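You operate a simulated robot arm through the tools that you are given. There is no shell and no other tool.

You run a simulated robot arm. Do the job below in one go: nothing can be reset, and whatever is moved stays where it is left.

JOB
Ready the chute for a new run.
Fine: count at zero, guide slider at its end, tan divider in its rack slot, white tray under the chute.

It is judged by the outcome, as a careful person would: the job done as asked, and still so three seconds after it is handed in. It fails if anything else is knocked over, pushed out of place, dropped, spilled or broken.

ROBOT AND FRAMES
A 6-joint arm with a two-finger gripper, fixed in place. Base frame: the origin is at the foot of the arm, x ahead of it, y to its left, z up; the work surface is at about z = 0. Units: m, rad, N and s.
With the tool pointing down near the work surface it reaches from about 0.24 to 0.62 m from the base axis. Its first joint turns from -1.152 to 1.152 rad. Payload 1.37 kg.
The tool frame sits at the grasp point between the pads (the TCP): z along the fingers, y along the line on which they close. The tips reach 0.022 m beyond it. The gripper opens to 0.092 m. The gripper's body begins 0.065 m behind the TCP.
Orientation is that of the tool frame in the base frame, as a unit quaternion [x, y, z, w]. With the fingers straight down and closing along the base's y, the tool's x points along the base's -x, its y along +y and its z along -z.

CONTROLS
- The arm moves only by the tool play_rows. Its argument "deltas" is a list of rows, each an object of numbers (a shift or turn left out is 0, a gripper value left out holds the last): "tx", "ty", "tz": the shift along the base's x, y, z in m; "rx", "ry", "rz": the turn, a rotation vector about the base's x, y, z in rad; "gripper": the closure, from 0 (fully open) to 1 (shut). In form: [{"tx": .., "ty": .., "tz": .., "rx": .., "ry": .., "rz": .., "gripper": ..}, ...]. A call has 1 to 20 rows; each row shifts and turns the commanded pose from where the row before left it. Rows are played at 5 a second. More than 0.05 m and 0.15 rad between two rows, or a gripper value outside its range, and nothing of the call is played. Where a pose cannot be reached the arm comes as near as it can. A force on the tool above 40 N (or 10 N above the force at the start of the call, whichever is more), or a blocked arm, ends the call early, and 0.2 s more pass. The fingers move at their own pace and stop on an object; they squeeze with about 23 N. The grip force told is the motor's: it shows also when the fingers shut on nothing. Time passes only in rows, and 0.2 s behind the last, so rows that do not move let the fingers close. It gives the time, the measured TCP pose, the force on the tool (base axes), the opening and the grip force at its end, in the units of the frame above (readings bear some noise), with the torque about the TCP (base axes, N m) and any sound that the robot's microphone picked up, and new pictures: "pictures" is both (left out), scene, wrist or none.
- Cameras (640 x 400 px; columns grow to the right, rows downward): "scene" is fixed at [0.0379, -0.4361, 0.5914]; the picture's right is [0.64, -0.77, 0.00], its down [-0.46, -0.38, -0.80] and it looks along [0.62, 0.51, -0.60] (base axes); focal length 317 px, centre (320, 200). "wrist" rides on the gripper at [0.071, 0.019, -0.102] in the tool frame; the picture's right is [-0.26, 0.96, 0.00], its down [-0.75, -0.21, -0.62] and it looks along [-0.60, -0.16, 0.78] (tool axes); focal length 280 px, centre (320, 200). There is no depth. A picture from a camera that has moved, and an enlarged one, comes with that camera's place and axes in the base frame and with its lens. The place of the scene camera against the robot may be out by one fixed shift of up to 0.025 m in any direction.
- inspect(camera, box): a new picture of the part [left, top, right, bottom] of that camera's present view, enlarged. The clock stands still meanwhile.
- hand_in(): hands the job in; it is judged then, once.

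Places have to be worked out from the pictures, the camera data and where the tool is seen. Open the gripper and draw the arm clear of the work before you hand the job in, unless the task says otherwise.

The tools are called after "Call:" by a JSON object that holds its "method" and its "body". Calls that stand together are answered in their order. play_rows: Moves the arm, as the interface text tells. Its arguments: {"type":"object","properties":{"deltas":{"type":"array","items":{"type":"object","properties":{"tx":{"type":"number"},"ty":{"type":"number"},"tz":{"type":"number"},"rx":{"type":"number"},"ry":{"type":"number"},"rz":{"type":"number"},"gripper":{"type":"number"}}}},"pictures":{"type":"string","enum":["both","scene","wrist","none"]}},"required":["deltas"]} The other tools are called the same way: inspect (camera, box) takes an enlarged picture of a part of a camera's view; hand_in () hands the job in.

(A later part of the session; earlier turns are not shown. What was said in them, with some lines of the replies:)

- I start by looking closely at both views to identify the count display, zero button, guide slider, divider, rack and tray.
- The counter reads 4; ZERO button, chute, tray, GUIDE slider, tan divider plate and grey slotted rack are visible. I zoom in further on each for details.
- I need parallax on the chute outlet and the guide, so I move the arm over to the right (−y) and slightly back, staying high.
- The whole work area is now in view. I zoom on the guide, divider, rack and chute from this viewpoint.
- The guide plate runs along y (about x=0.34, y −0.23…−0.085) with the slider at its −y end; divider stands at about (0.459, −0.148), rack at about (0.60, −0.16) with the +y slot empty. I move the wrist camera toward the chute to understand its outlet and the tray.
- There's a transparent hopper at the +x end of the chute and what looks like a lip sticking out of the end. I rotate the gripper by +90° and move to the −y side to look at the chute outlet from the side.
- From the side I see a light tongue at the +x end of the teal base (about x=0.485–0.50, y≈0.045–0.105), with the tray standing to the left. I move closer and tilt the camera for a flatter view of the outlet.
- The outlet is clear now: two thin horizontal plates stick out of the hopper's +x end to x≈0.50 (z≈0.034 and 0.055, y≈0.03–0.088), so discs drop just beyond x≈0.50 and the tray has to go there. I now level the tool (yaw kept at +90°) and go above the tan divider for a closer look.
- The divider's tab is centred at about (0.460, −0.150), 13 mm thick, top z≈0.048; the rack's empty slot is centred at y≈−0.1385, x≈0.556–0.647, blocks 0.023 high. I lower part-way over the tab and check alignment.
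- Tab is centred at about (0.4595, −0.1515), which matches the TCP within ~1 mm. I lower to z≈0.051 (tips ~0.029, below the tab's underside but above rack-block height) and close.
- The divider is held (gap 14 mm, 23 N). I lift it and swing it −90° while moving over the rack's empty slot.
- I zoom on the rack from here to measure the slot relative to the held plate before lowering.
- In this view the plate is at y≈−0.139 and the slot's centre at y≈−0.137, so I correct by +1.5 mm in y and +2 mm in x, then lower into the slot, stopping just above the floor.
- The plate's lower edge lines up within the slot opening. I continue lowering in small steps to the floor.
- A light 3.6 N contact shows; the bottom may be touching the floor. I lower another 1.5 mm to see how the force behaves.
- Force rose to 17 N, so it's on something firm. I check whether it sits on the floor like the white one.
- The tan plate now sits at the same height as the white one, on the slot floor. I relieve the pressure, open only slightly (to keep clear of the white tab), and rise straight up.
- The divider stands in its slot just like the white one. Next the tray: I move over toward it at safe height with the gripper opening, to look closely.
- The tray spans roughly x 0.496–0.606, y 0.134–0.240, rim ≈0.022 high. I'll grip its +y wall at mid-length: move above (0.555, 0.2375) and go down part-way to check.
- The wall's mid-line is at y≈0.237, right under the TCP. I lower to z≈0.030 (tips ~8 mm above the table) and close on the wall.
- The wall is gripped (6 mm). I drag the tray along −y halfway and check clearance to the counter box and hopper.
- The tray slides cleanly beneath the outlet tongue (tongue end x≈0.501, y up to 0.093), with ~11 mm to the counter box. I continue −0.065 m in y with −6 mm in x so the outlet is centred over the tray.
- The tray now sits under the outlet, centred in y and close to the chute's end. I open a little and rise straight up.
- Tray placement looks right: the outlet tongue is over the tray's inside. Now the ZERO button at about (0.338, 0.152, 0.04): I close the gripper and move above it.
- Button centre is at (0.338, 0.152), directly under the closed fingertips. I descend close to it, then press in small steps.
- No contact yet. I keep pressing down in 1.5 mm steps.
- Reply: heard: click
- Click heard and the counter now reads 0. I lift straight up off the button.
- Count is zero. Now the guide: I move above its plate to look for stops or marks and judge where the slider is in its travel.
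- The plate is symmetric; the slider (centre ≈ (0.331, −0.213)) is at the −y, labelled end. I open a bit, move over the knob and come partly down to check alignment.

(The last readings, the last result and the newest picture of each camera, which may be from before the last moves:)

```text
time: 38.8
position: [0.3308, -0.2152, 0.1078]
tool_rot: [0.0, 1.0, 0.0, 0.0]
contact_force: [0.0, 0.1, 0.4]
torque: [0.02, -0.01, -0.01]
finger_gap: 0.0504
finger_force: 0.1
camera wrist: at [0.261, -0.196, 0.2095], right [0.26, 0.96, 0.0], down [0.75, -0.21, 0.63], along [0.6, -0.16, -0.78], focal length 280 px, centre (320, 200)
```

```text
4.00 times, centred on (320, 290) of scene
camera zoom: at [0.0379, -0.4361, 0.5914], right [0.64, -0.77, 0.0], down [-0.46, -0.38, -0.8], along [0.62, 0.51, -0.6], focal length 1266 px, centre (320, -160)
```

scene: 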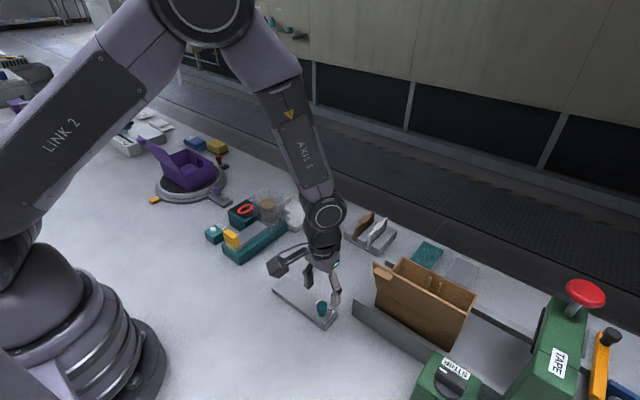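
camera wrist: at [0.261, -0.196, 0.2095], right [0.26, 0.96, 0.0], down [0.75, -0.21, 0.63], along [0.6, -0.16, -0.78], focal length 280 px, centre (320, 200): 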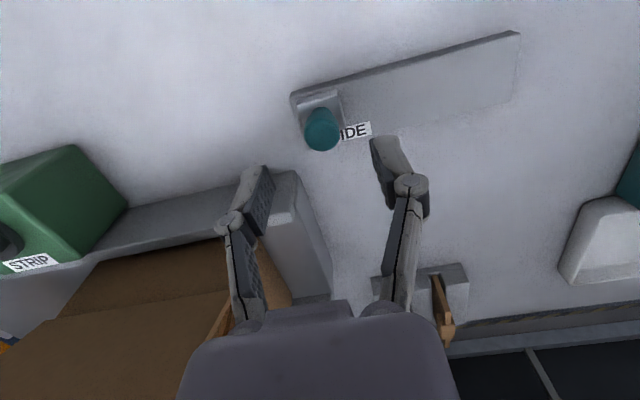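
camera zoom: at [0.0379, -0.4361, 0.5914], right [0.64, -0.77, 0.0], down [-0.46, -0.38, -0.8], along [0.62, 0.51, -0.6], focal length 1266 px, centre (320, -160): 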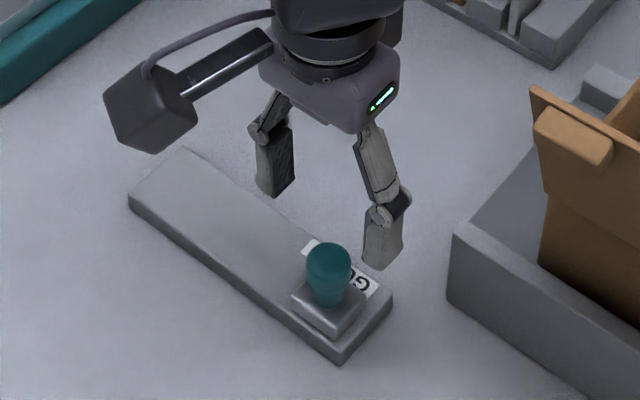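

The knob is at about (0.3305, −0.2128); I correct +2 mm in y, −1 mm in x, go down to z≈0.052 (tips ~0.030, above the slider block) and close on the knob.

Call:
{"method": "play_rows", "body": {"deltas": [{"tx": -0.001, "ty": 0.002, "tz": -0.02}, {"tz": -0.02}, {"tz": -0.014}, {}, {"gripper": 0.65}, {"gripper": 0.75}, {"gripper": 0.85}, {"gripper": 1.0}, {}, {}], "pictures": "both"}}

Call:
{"method": "inspect", "body": {"camera": "wrist", "box": [200, 40, 440, 220]}}

Call:
{"method": "inspect", "body": {"camera": "scene", "box": [270, 250, 350, 340]}}

```text
time: 41.0
position: [0.3308, -0.2109, 0.0526]
tool_rot: [0.0, 1.0, 0.0, 0.0]
contact_force: [1.7, -0.2, -2.2]
torque: [-0.01, -0.04, 0.0]
finger_gap: 0.0215
finger_force: 27.7
camera wrist: at [0.2603, -0.1925, 0.1549], right [0.26, 0.96, 0.0], down [0.75, -0.21, 0.62], along [0.6, -0.16, -0.78], focal length 280 px, centre (320, 200)
```

scene: 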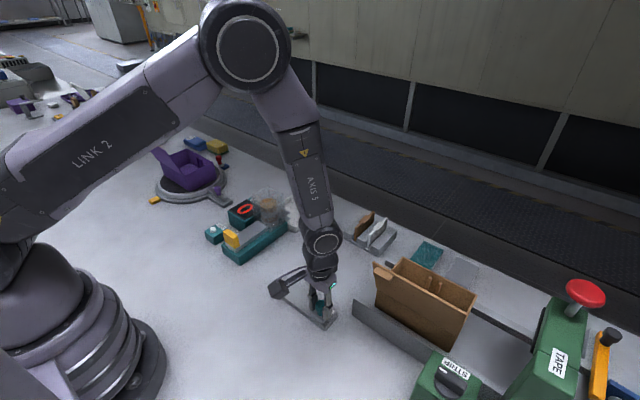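
wrist: 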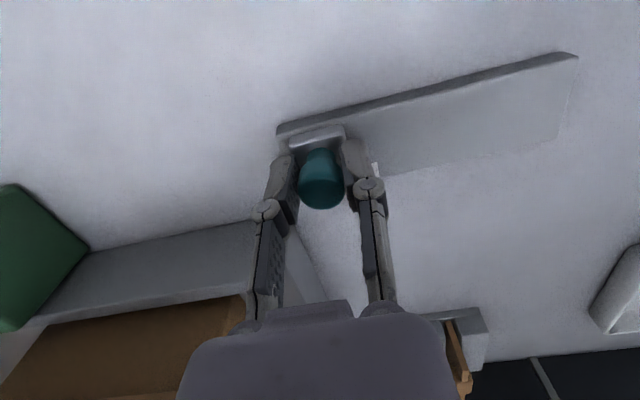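

```text
2.22 times, centred on (320, 130) of wrist
camera zoom: at [0.2603, -0.1925, 0.1549], right [0.26, 0.96, 0.0], down [0.75, -0.21, 0.62], along [0.6, -0.16, -0.78], focal length 623 px, centre (320, 356)
```

zoom: 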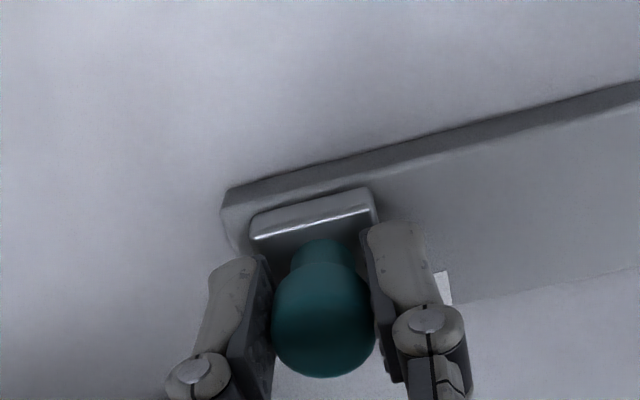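

```text
4.44 times, centred on (310, 295) of scene
camera zoom: at [0.038, -0.4361, 0.5914], right [0.64, -0.77, 0.0], down [-0.46, -0.38, -0.8], along [0.62, 0.51, -0.6], focal length 1407 px, centre (364, -222)
```

zoom: 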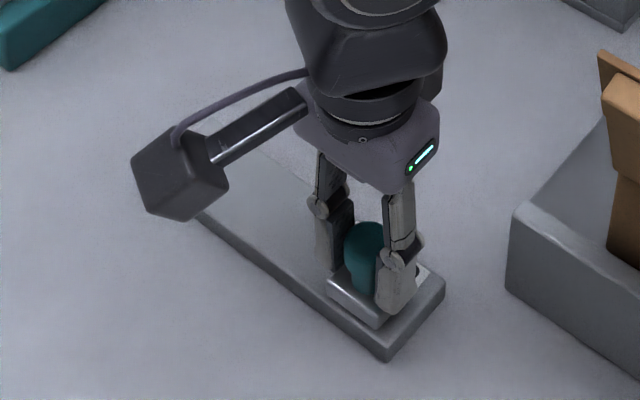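

The knob is gripped (21.5 mm). First a gentle test toward −y to see if the slider already sits against a stop there.

Call:
{"method": "play_rows", "body": {"deltas": [{"ty": -0.0015}, {"ty": -0.0015}, {}], "pictures": "none"}}

```text
time: 41.8
position: [0.3301, -0.2151, 0.053]
tool_rot: [0.0, 1.0, 0.0, 0.0]
contact_force: [-7.8, -0.1, 17.9]
torque: [0.0, 0.12, -0.02]
finger_gap: 0.0212
finger_force: 28.0
```

Call:
{"method": "play_rows", "body": {"deltas": [{}, {}], "pictures": "both"}}

Call:
{"method": "inspect", "body": {"camera": "wrist", "box": [200, 40, 440, 220]}}

Call:
{"method": "inspect", "body": {"camera": "scene", "box": [270, 250, 350, 340]}}

```text
time: 42.4
position: [0.3305, -0.2144, 0.0526]
tool_rot: [0.0, 1.0, 0.001, 0.0]
contact_force: [-8.3, 0.6, 17.1]
torque: [0.01, 0.15, 0.0]
finger_gap: 0.0213
finger_force: 28.1
camera wrist: at [0.2605, -0.1952, 0.1546], right [0.26, 0.96, 0.0], down [0.75, -0.21, 0.62], along [0.6, -0.16, -0.78], focal length 280 px, centre (320, 200)
```

scene: 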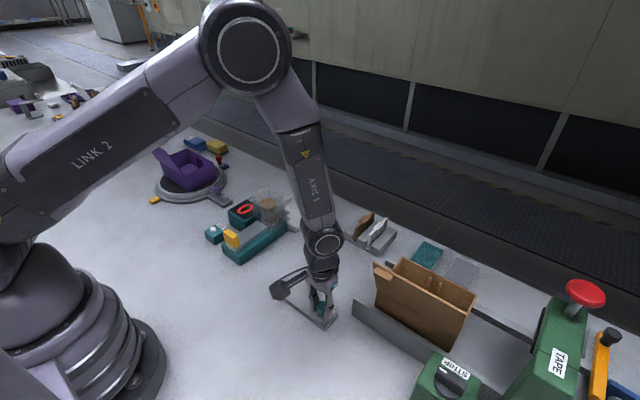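
wrist: 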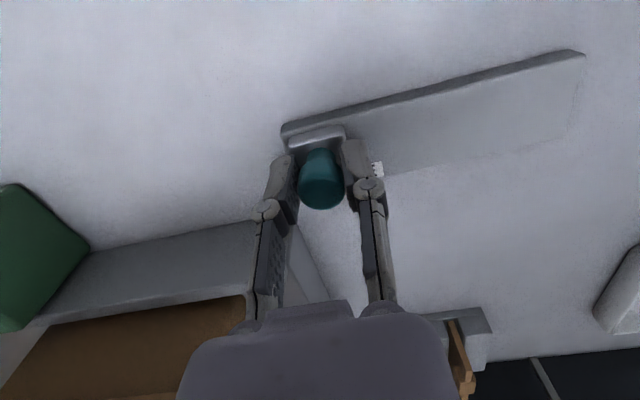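

```text
2.22 times, centred on (320, 130) of wrist
camera zoom: at [0.2605, -0.1952, 0.1546], right [0.26, 0.96, 0.0], down [0.75, -0.21, 0.62], along [0.6, -0.16, -0.78], focal length 623 px, centre (320, 356)
```

zoom: 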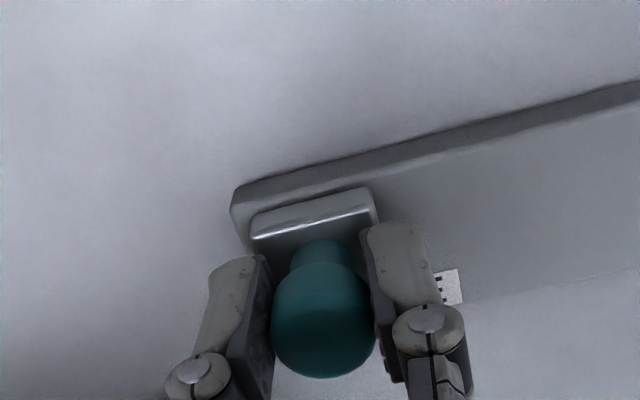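

```text
4.44 times, centred on (310, 295) of scene
camera zoom: at [0.0379, -0.4361, 0.5915], right [0.64, -0.77, 0.0], down [-0.46, -0.38, -0.8], along [0.62, 0.51, -0.6], focal length 1407 px, centre (364, -222)
```

zoom: 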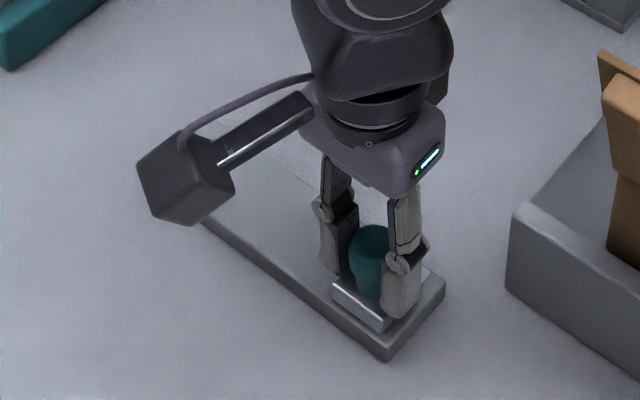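

The slider followed 3 mm toward −y without resistance (the x/z load is only from the rigid grip). I loosen to a loose cage around the knob and nudge further −y to find that stop.

Call:
{"method": "play_rows", "body": {"deltas": [{"gripper": 0.71}, {}, {"ty": -0.002}, {"ty": -0.002}, {"ty": -0.002}, {}], "pictures": "both"}}

Call:
{"method": "inspect", "body": {"camera": "wrist", "box": [200, 40, 440, 220]}}

Call:
{"method": "inspect", "body": {"camera": "scene", "box": [270, 250, 350, 340]}}

```text
time: 43.8
position: [0.3303, -0.2205, 0.0534]
tool_rot: [0.0, 1.0, 0.001, 0.0]
contact_force: [2.4, 6.6, 1.0]
torque: [0.15, -0.02, 0.03]
finger_gap: 0.0315
finger_force: 3.5
camera wrist: at [0.2602, -0.2007, 0.1542], right [0.26, 0.96, 0.0], down [0.75, -0.21, 0.62], along [0.6, -0.16, -0.78], focal length 280 px, centre (320, 200)
```

scene: 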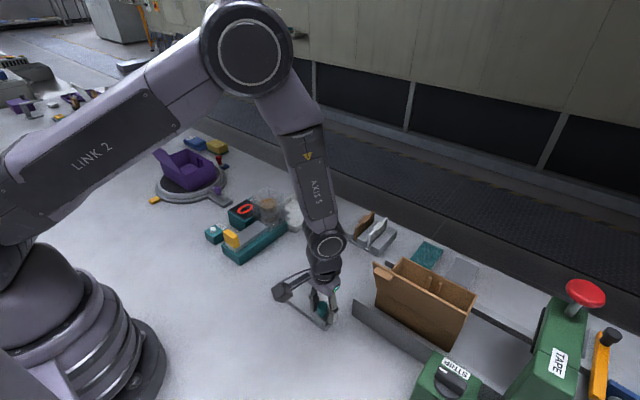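
wrist: 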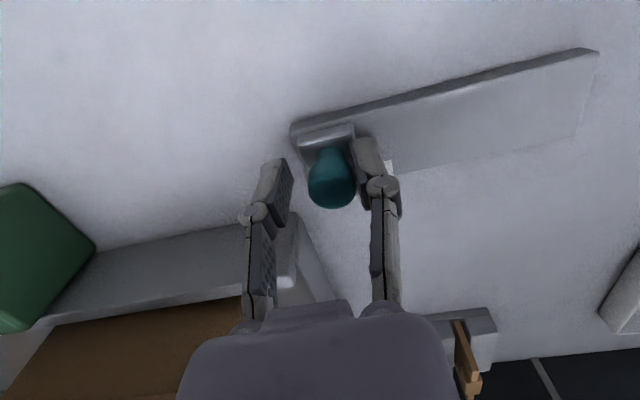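

```text
2.22 times, centred on (320, 130) of wrist
camera zoom: at [0.2602, -0.2007, 0.1542], right [0.26, 0.96, 0.0], down [0.75, -0.21, 0.62], along [0.6, -0.16, -0.78], focal length 623 px, centre (320, 356)
```

zoom: 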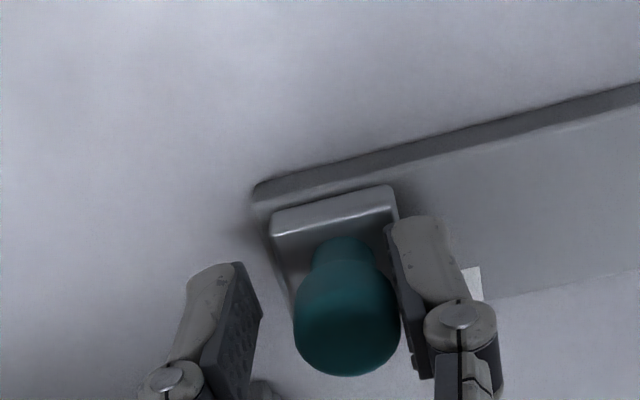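

```text
4.44 times, centred on (310, 295) of scene
camera zoom: at [0.0379, -0.4361, 0.5914], right [0.64, -0.77, 0.0], down [-0.46, -0.38, -0.8], along [0.62, 0.51, -0.6], focal length 1407 px, centre (364, -222)
```

zoom: 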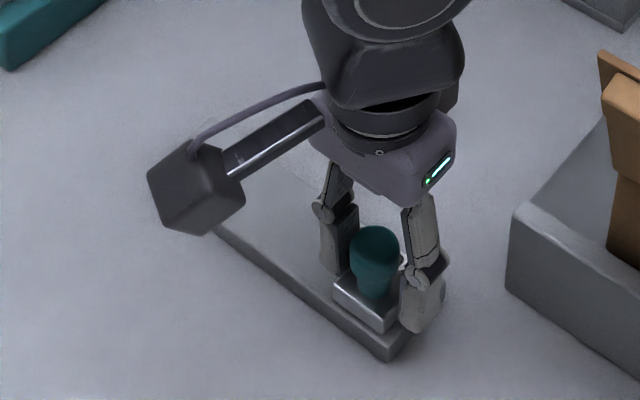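

The +y finger now pushes the knob with 6.6 N. I push a little more to see whether it moves or is stopped.

Call:
{"method": "play_rows", "body": {"deltas": [{"ty": -0.002}, {}, {}], "pictures": "none"}}

```text
time: 44.6
position: [0.3297, -0.2225, 0.0527]
tool_rot: [0.0, 1.0, 0.001, -0.001]
contact_force: [1.5, 13.3, -5.1]
torque: [0.18, 0.03, 0.06]
finger_gap: 0.0347
finger_force: 5.5
```

The force climbs and the fingers yield, so the slider is against its −y stop – that is where it started, and no click came. Its run is toward +y, so I push it with the caged gripper along the plate toward the far end, listening for a stop or click.

Call:
{"method": "play_rows", "body": {"deltas": [{"ty": 0.004}, {"ty": 0.008}, {"ty": 0.01}, {"ty": 0.01}, {"ty": 0.01}, {"ty": 0.01}, {"ty": 0.01}, {}], "pictures": "both"}}

Call:
{"method": "inspect", "body": {"camera": "wrist", "box": [200, 40, 440, 220]}}

Call:
{"method": "inspect", "body": {"camera": "scene", "box": [260, 240, 350, 340]}}

```text
time: 46.4
position: [0.3294, -0.1606, 0.0536]
tool_rot: [0.0, 1.0, 0.001, 0.0]
contact_force: [-0.3, 0.0, -0.1]
torque: [-0.04, -0.01, 0.02]
finger_gap: 0.027
finger_force: 0.6
camera wrist: at [0.2592, -0.1417, 0.1547], right [0.26, 0.96, 0.0], down [0.75, -0.21, 0.62], along [0.6, -0.16, -0.78], focal length 280 px, centre (320, 200)
```

scene: 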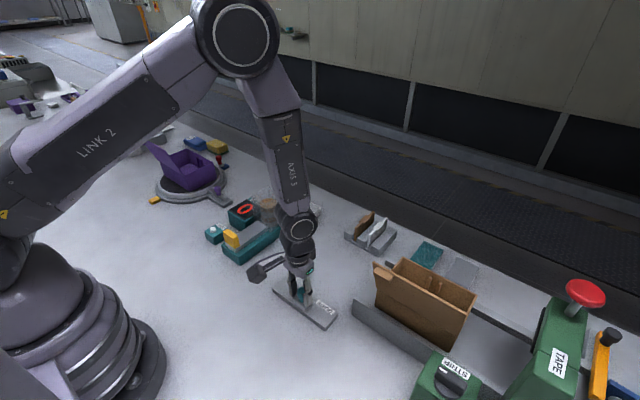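
wrist: 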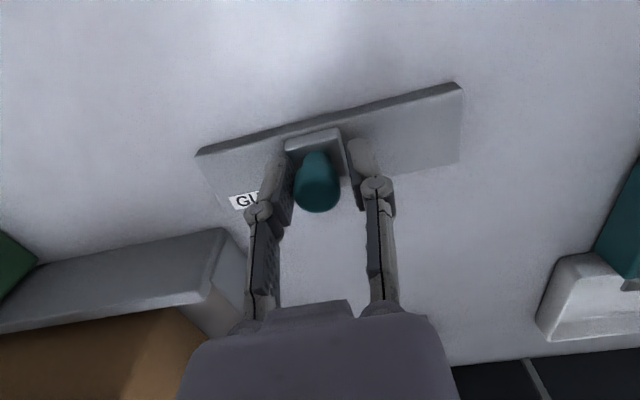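

```text
2.22 times, centred on (320, 130) of wrist
camera zoom: at [0.2592, -0.1417, 0.1547], right [0.26, 0.96, 0.0], down [0.75, -0.21, 0.62], along [0.6, -0.16, -0.78], focal length 623 px, centre (320, 356)
```

zoom: 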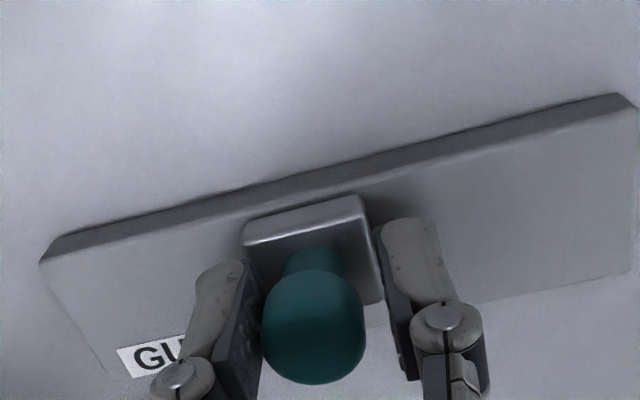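

```text
4.00 times, centred on (305, 290) of scene
camera zoom: at [0.0379, -0.4361, 0.5914], right [0.64, -0.77, 0.0], down [-0.46, -0.38, -0.8], along [0.62, 0.51, -0.6], focal length 1266 px, centre (380, -160)
```

zoom: 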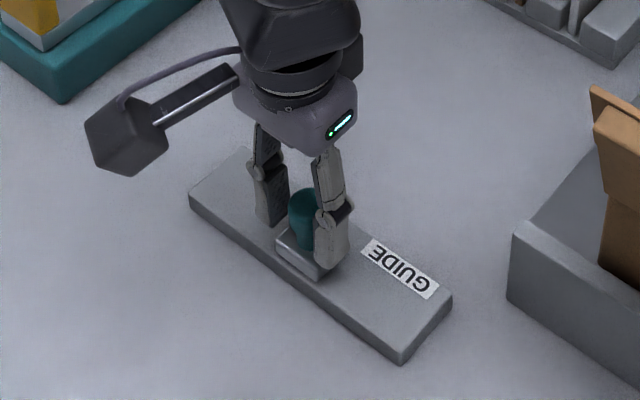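

The slider glides freely. I carry on toward the +y end, slower near the stop.

Call:
{"method": "play_rows", "body": {"deltas": [{"ty": 0.01}, {"ty": 0.01}, {"ty": 0.01}, {"ty": 0.008}, {"ty": 0.005}, {"ty": 0.004}, {"ty": 0.004}, {}], "pictures": "both"}}

Call:
{"method": "inspect", "body": {"camera": "wrist", "box": [200, 40, 440, 220]}}

Call:
{"method": "inspect", "body": {"camera": "scene", "box": [260, 240, 350, 340]}}

```text
time: 48.2
position: [0.3307, -0.1098, 0.0543]
tool_rot: [0.001, 1.0, -0.001, 0.001]
contact_force: [1.7, -5.7, -2.2]
torque: [-0.12, -0.02, 0.0]
finger_gap: 0.0307
finger_force: 2.8
camera wrist: at [0.2599, -0.0904, 0.1548], right [0.26, 0.96, 0.0], down [0.75, -0.21, 0.63], along [0.6, -0.16, -0.78], focal length 280 px, centre (320, 200)
```

scene: 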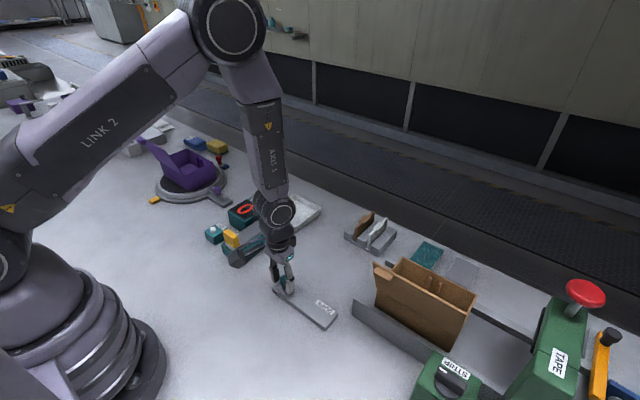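
wrist: 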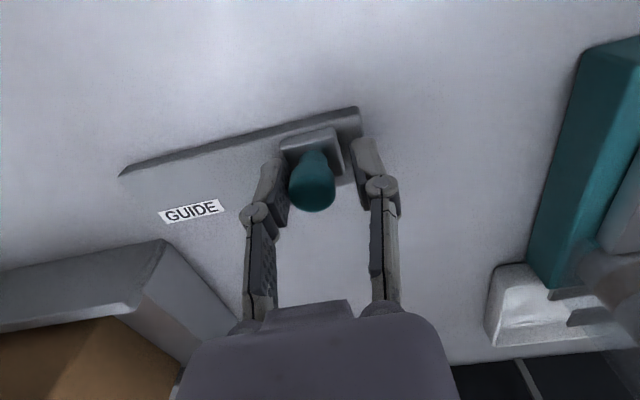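

```text
2.22 times, centred on (320, 130) of wrist
camera zoom: at [0.2599, -0.0904, 0.1548], right [0.26, 0.96, 0.0], down [0.75, -0.21, 0.63], along [0.6, -0.16, -0.78], focal length 623 px, centre (320, 356)
```

zoom: 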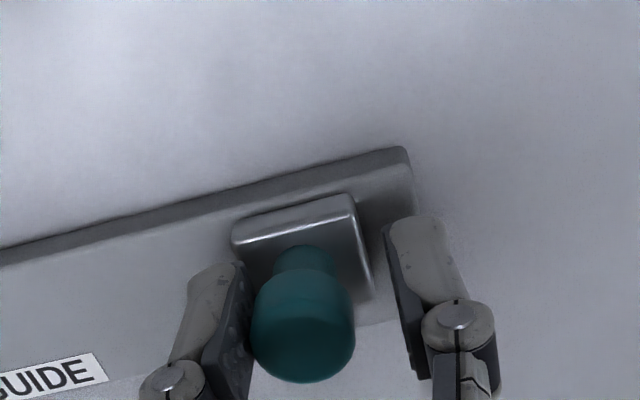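

```text
4.00 times, centred on (305, 290) of scene
camera zoom: at [0.0379, -0.4361, 0.5914], right [0.64, -0.77, 0.0], down [-0.46, -0.38, -0.8], along [0.62, 0.51, -0.6], focal length 1266 px, centre (380, -160)
```

zoom: 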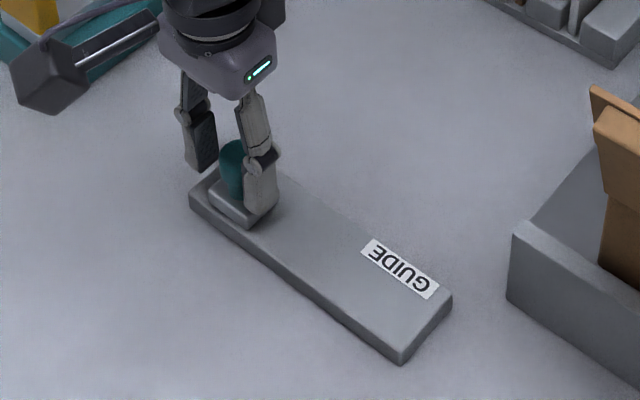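

A 5.7 N resistance appears and the block is still ~14 mm from the plate's +y edge. I push a bit more to tell a stop from a detent.

Call:
{"method": "play_rows", "body": {"deltas": [{"ty": 0.002}, {}, {"ty": 0.002}, {}], "pictures": "both"}}

Call:
{"method": "inspect", "body": {"camera": "wrist", "box": [200, 40, 440, 220]}}

Call:
{"method": "inspect", "body": {"camera": "scene", "box": [260, 240, 350, 340]}}

```text
time: 49.2
position: [0.33, -0.1066, 0.0526]
tool_rot: [-0.001, 1.0, 0.001, 0.002]
contact_force: [2.2, -17.1, -6.3]
torque: [-0.22, 0.0, -0.04]
finger_gap: 0.0373
finger_force: 7.7
camera wrist: at [0.2599, -0.0866, 0.1543], right [0.26, 0.96, 0.0], down [0.75, -0.21, 0.63], along [0.6, -0.16, -0.78], focal length 280 px, centre (320, 200)
```

scene: 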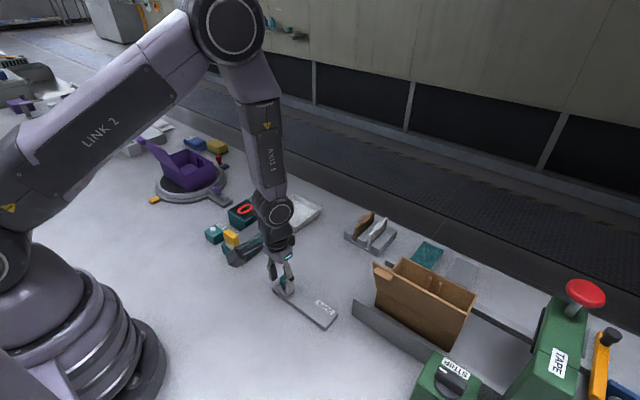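
wrist: 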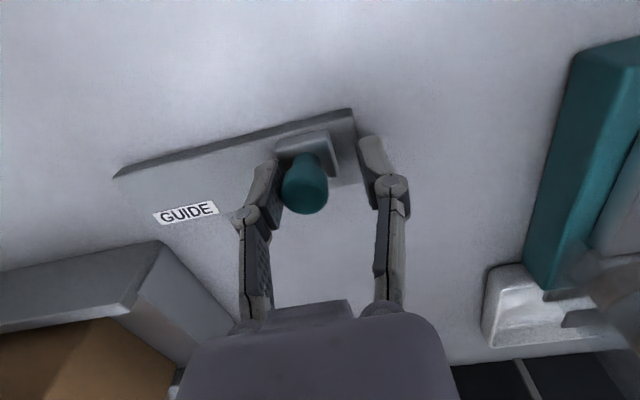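

```text
2.22 times, centred on (320, 130) of wrist
camera zoom: at [0.2599, -0.0866, 0.1543], right [0.26, 0.96, 0.0], down [0.75, -0.21, 0.63], along [0.6, -0.16, -0.78], focal length 623 px, centre (320, 356)
```

zoom: 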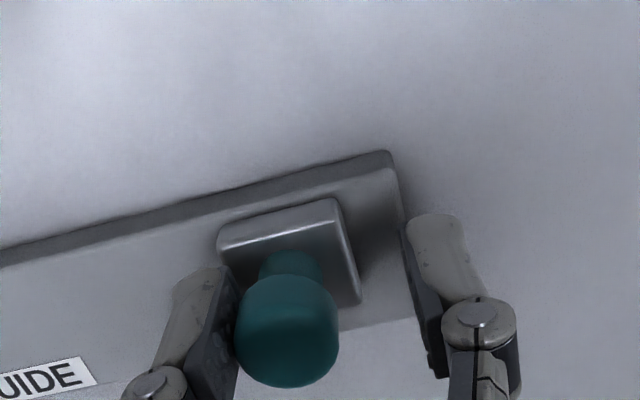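

```text
4.00 times, centred on (305, 290) of scene
camera zoom: at [0.038, -0.4361, 0.5914], right [0.64, -0.77, 0.0], down [-0.46, -0.38, -0.8], along [0.62, 0.51, -0.6], focal length 1266 px, centre (380, -160)
```

zoom: 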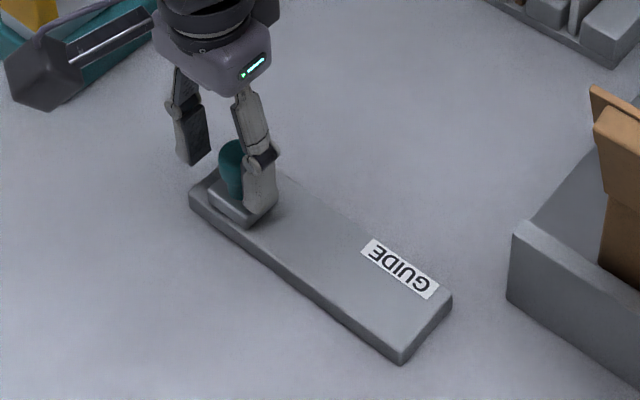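

The force builds to 17 N with no movement, so that's the hard stop at the far (+y) end; slider travelled ~0.10 m. I open the fingers and rise clear.

Call:
{"method": "play_rows", "body": {"deltas": [{"gripper": 0.5}, {"gripper": 0.35}, {}, {"tz": 0.02}, {"tz": 0.03}, {"tz": 0.04}, {"tz": 0.04}, {}], "pictures": "both"}}

Call:
{"method": "inspect", "body": {"camera": "wrist", "box": [160, 20, 440, 220]}}

Call:
{"method": "inspect", "body": {"camera": "scene", "box": [260, 260, 350, 340]}}

```text
time: 51.0
position: [0.3305, -0.1078, 0.1865]
tool_rot: [0.0, 1.0, 0.0, -0.001]
contact_force: [0.1, 0.2, 0.1]
torque: [-0.01, -0.01, 0.01]
finger_gap: 0.0595
finger_force: 0.2
camera wrist: at [0.2608, -0.0872, 0.2872], right [0.26, 0.96, 0.0], down [0.75, -0.21, 0.62], along [0.6, -0.16, -0.78], focal length 280 px, centre (320, 200)
```

scene: 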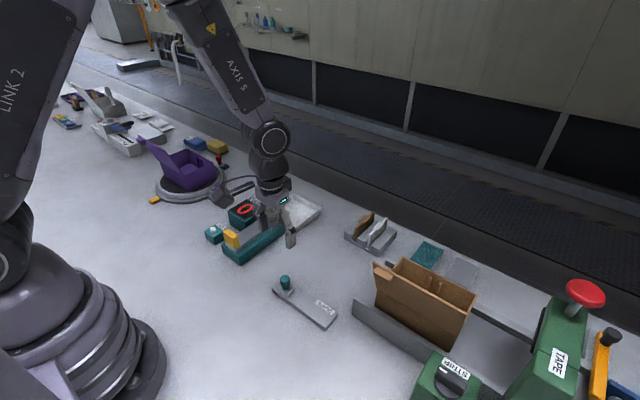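
wrist: 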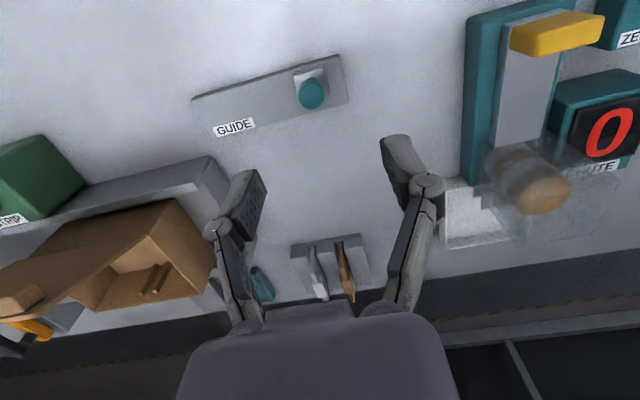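

```text
2.00 times, centred on (300, 120) of wrist
camera zoom: at [0.2608, -0.0872, 0.2872], right [0.26, 0.96, 0.0], down [0.75, -0.21, 0.62], along [0.6, -0.16, -0.78], focal length 561 px, centre (360, 360)
```

zoom: 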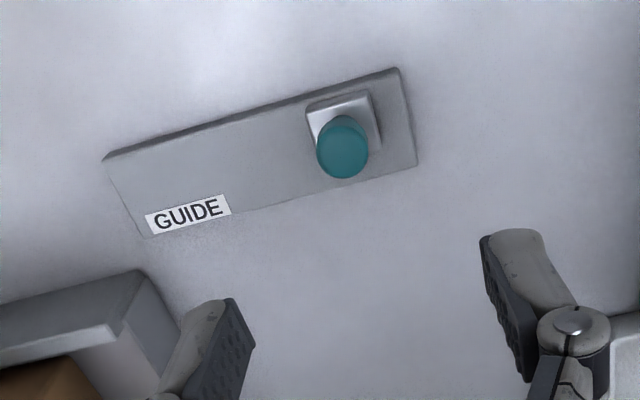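

```text
5.00 times, centred on (305, 300) of scene
camera zoom: at [0.0379, -0.4361, 0.5914], right [0.64, -0.77, 0.0], down [-0.46, -0.38, -0.8], along [0.62, 0.51, -0.6], focal length 1583 px, centre (395, -300)
```

zoom: 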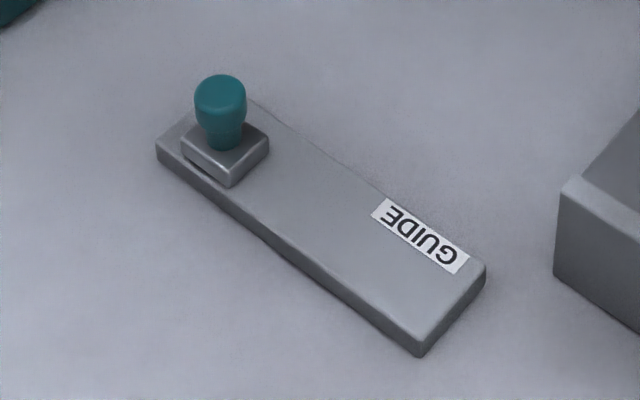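

The slider rests at its far end. I open the gripper fully, raise and draw the arm back, then do a final check of everything.

Call:
{"method": "play_rows", "body": {"deltas": [{"tz": 0.04, "gripper": 0.0}, {"tz": 0.04, "tx": -0.01, "ty": 0.02}, {"tz": 0.02, "tx": -0.02, "ty": 0.03}, {"tx": -0.02, "ty": 0.03}, {}, {}], "pictures": "both"}}

Call:
{"method": "inspect", "body": {"camera": "scene", "box": [190, 170, 430, 340]}}

Call:
{"method": "inspect", "body": {"camera": "wrist", "box": [60, 60, 560, 360]}}

```text
time: 52.4
position: [0.2806, -0.0275, 0.2831]
tool_rot: [0.0, 1.0, 0.0, -0.001]
contact_force: [0.5, -0.1, -0.6]
torque: [0.02, 0.0, -0.03]
finger_gap: 0.0922
finger_force: 0.0
camera wrist: at [0.2105, -0.0075, 0.3854], right [0.26, 0.96, 0.0], down [0.75, -0.21, 0.62], along [0.6, -0.16, -0.78], focal length 280 px, centre (320, 200)
```

scene: 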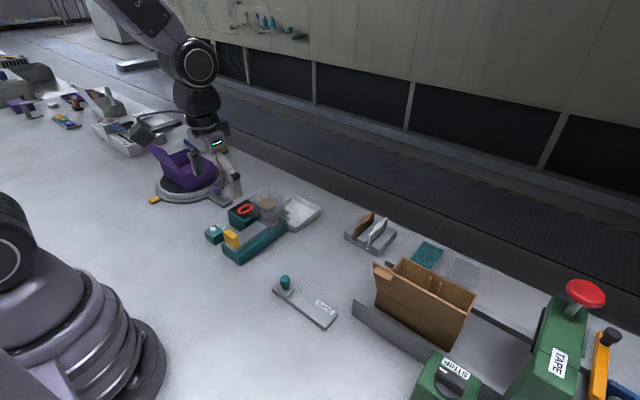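
wrist: 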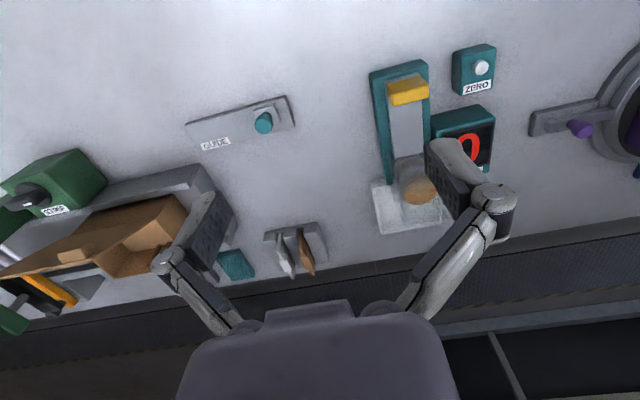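

```text
2.35 times, centred on (310, 255) of scene
camera zoom: at [0.0379, -0.4361, 0.5914], right [0.64, -0.77, 0.0], down [-0.46, -0.38, -0.8], along [0.62, 0.51, -0.6], focal length 745 px, centre (344, 71)
```

zoom: 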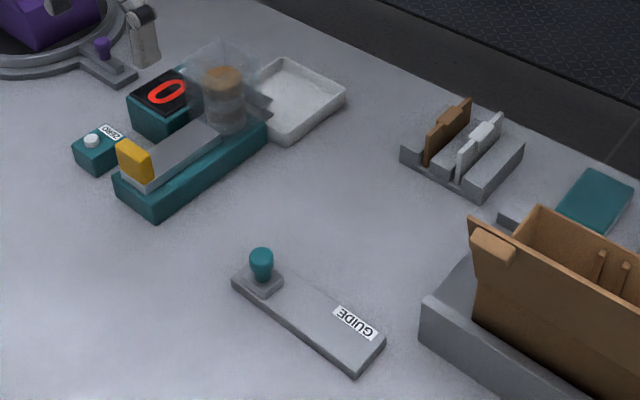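

```text
1.28 times, centred on (310, 210) of wrist
camera zoom: at [0.2105, -0.0075, 0.3854], right [0.26, 0.96, 0.0], down [0.75, -0.21, 0.62], along [0.6, -0.16, -0.78], focal length 359 px, centre (333, 187)
```

zoom: 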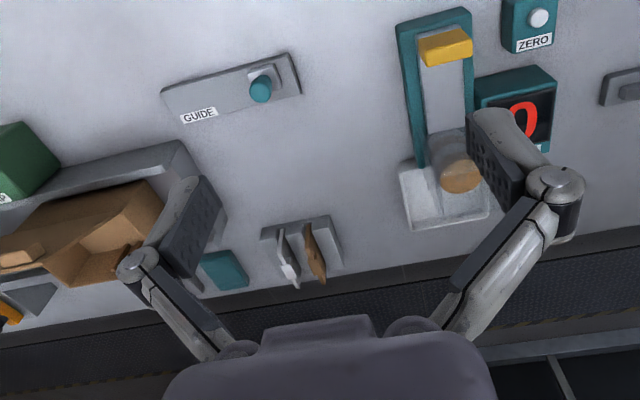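

Final check: counter reads 0, the guide slider is at its far end, the tan divider stands in its rack slot beside the white one, the tray is under the chute's outlet, nothing else has moved, and the arm is clear with the gripper open. I hand in.

Call:
{"method": "hand_in", "body": {}}

```text
The job is handed in.
```

The chute is set up for a new run and I've handed the job in. One of the four points, the guide slider, rests on my reading of the instruction.

- **Count:** I pressed ZERO once, heard a click, and the counter went from 4 to 0.
- **Guide slider:** it started against the stop at the labelled end. I took "its end" to mean the other end and pushed it about 0.10 m to the far stop. No mark or click confirmed which end you meant, so check this one if you meant the labelled end.
- **Tan divider:** it stands on the floor of the empty rack slot, at the same height as the white one beside it.
- **White tray:** it sits under the chute's outlet, roughly centred on it side to side. The lip of the outlet is over the inside of the tray.

In the last pictures nothing else had been knocked over or moved. The gripper was open and the arm drawn clear before hand-in.
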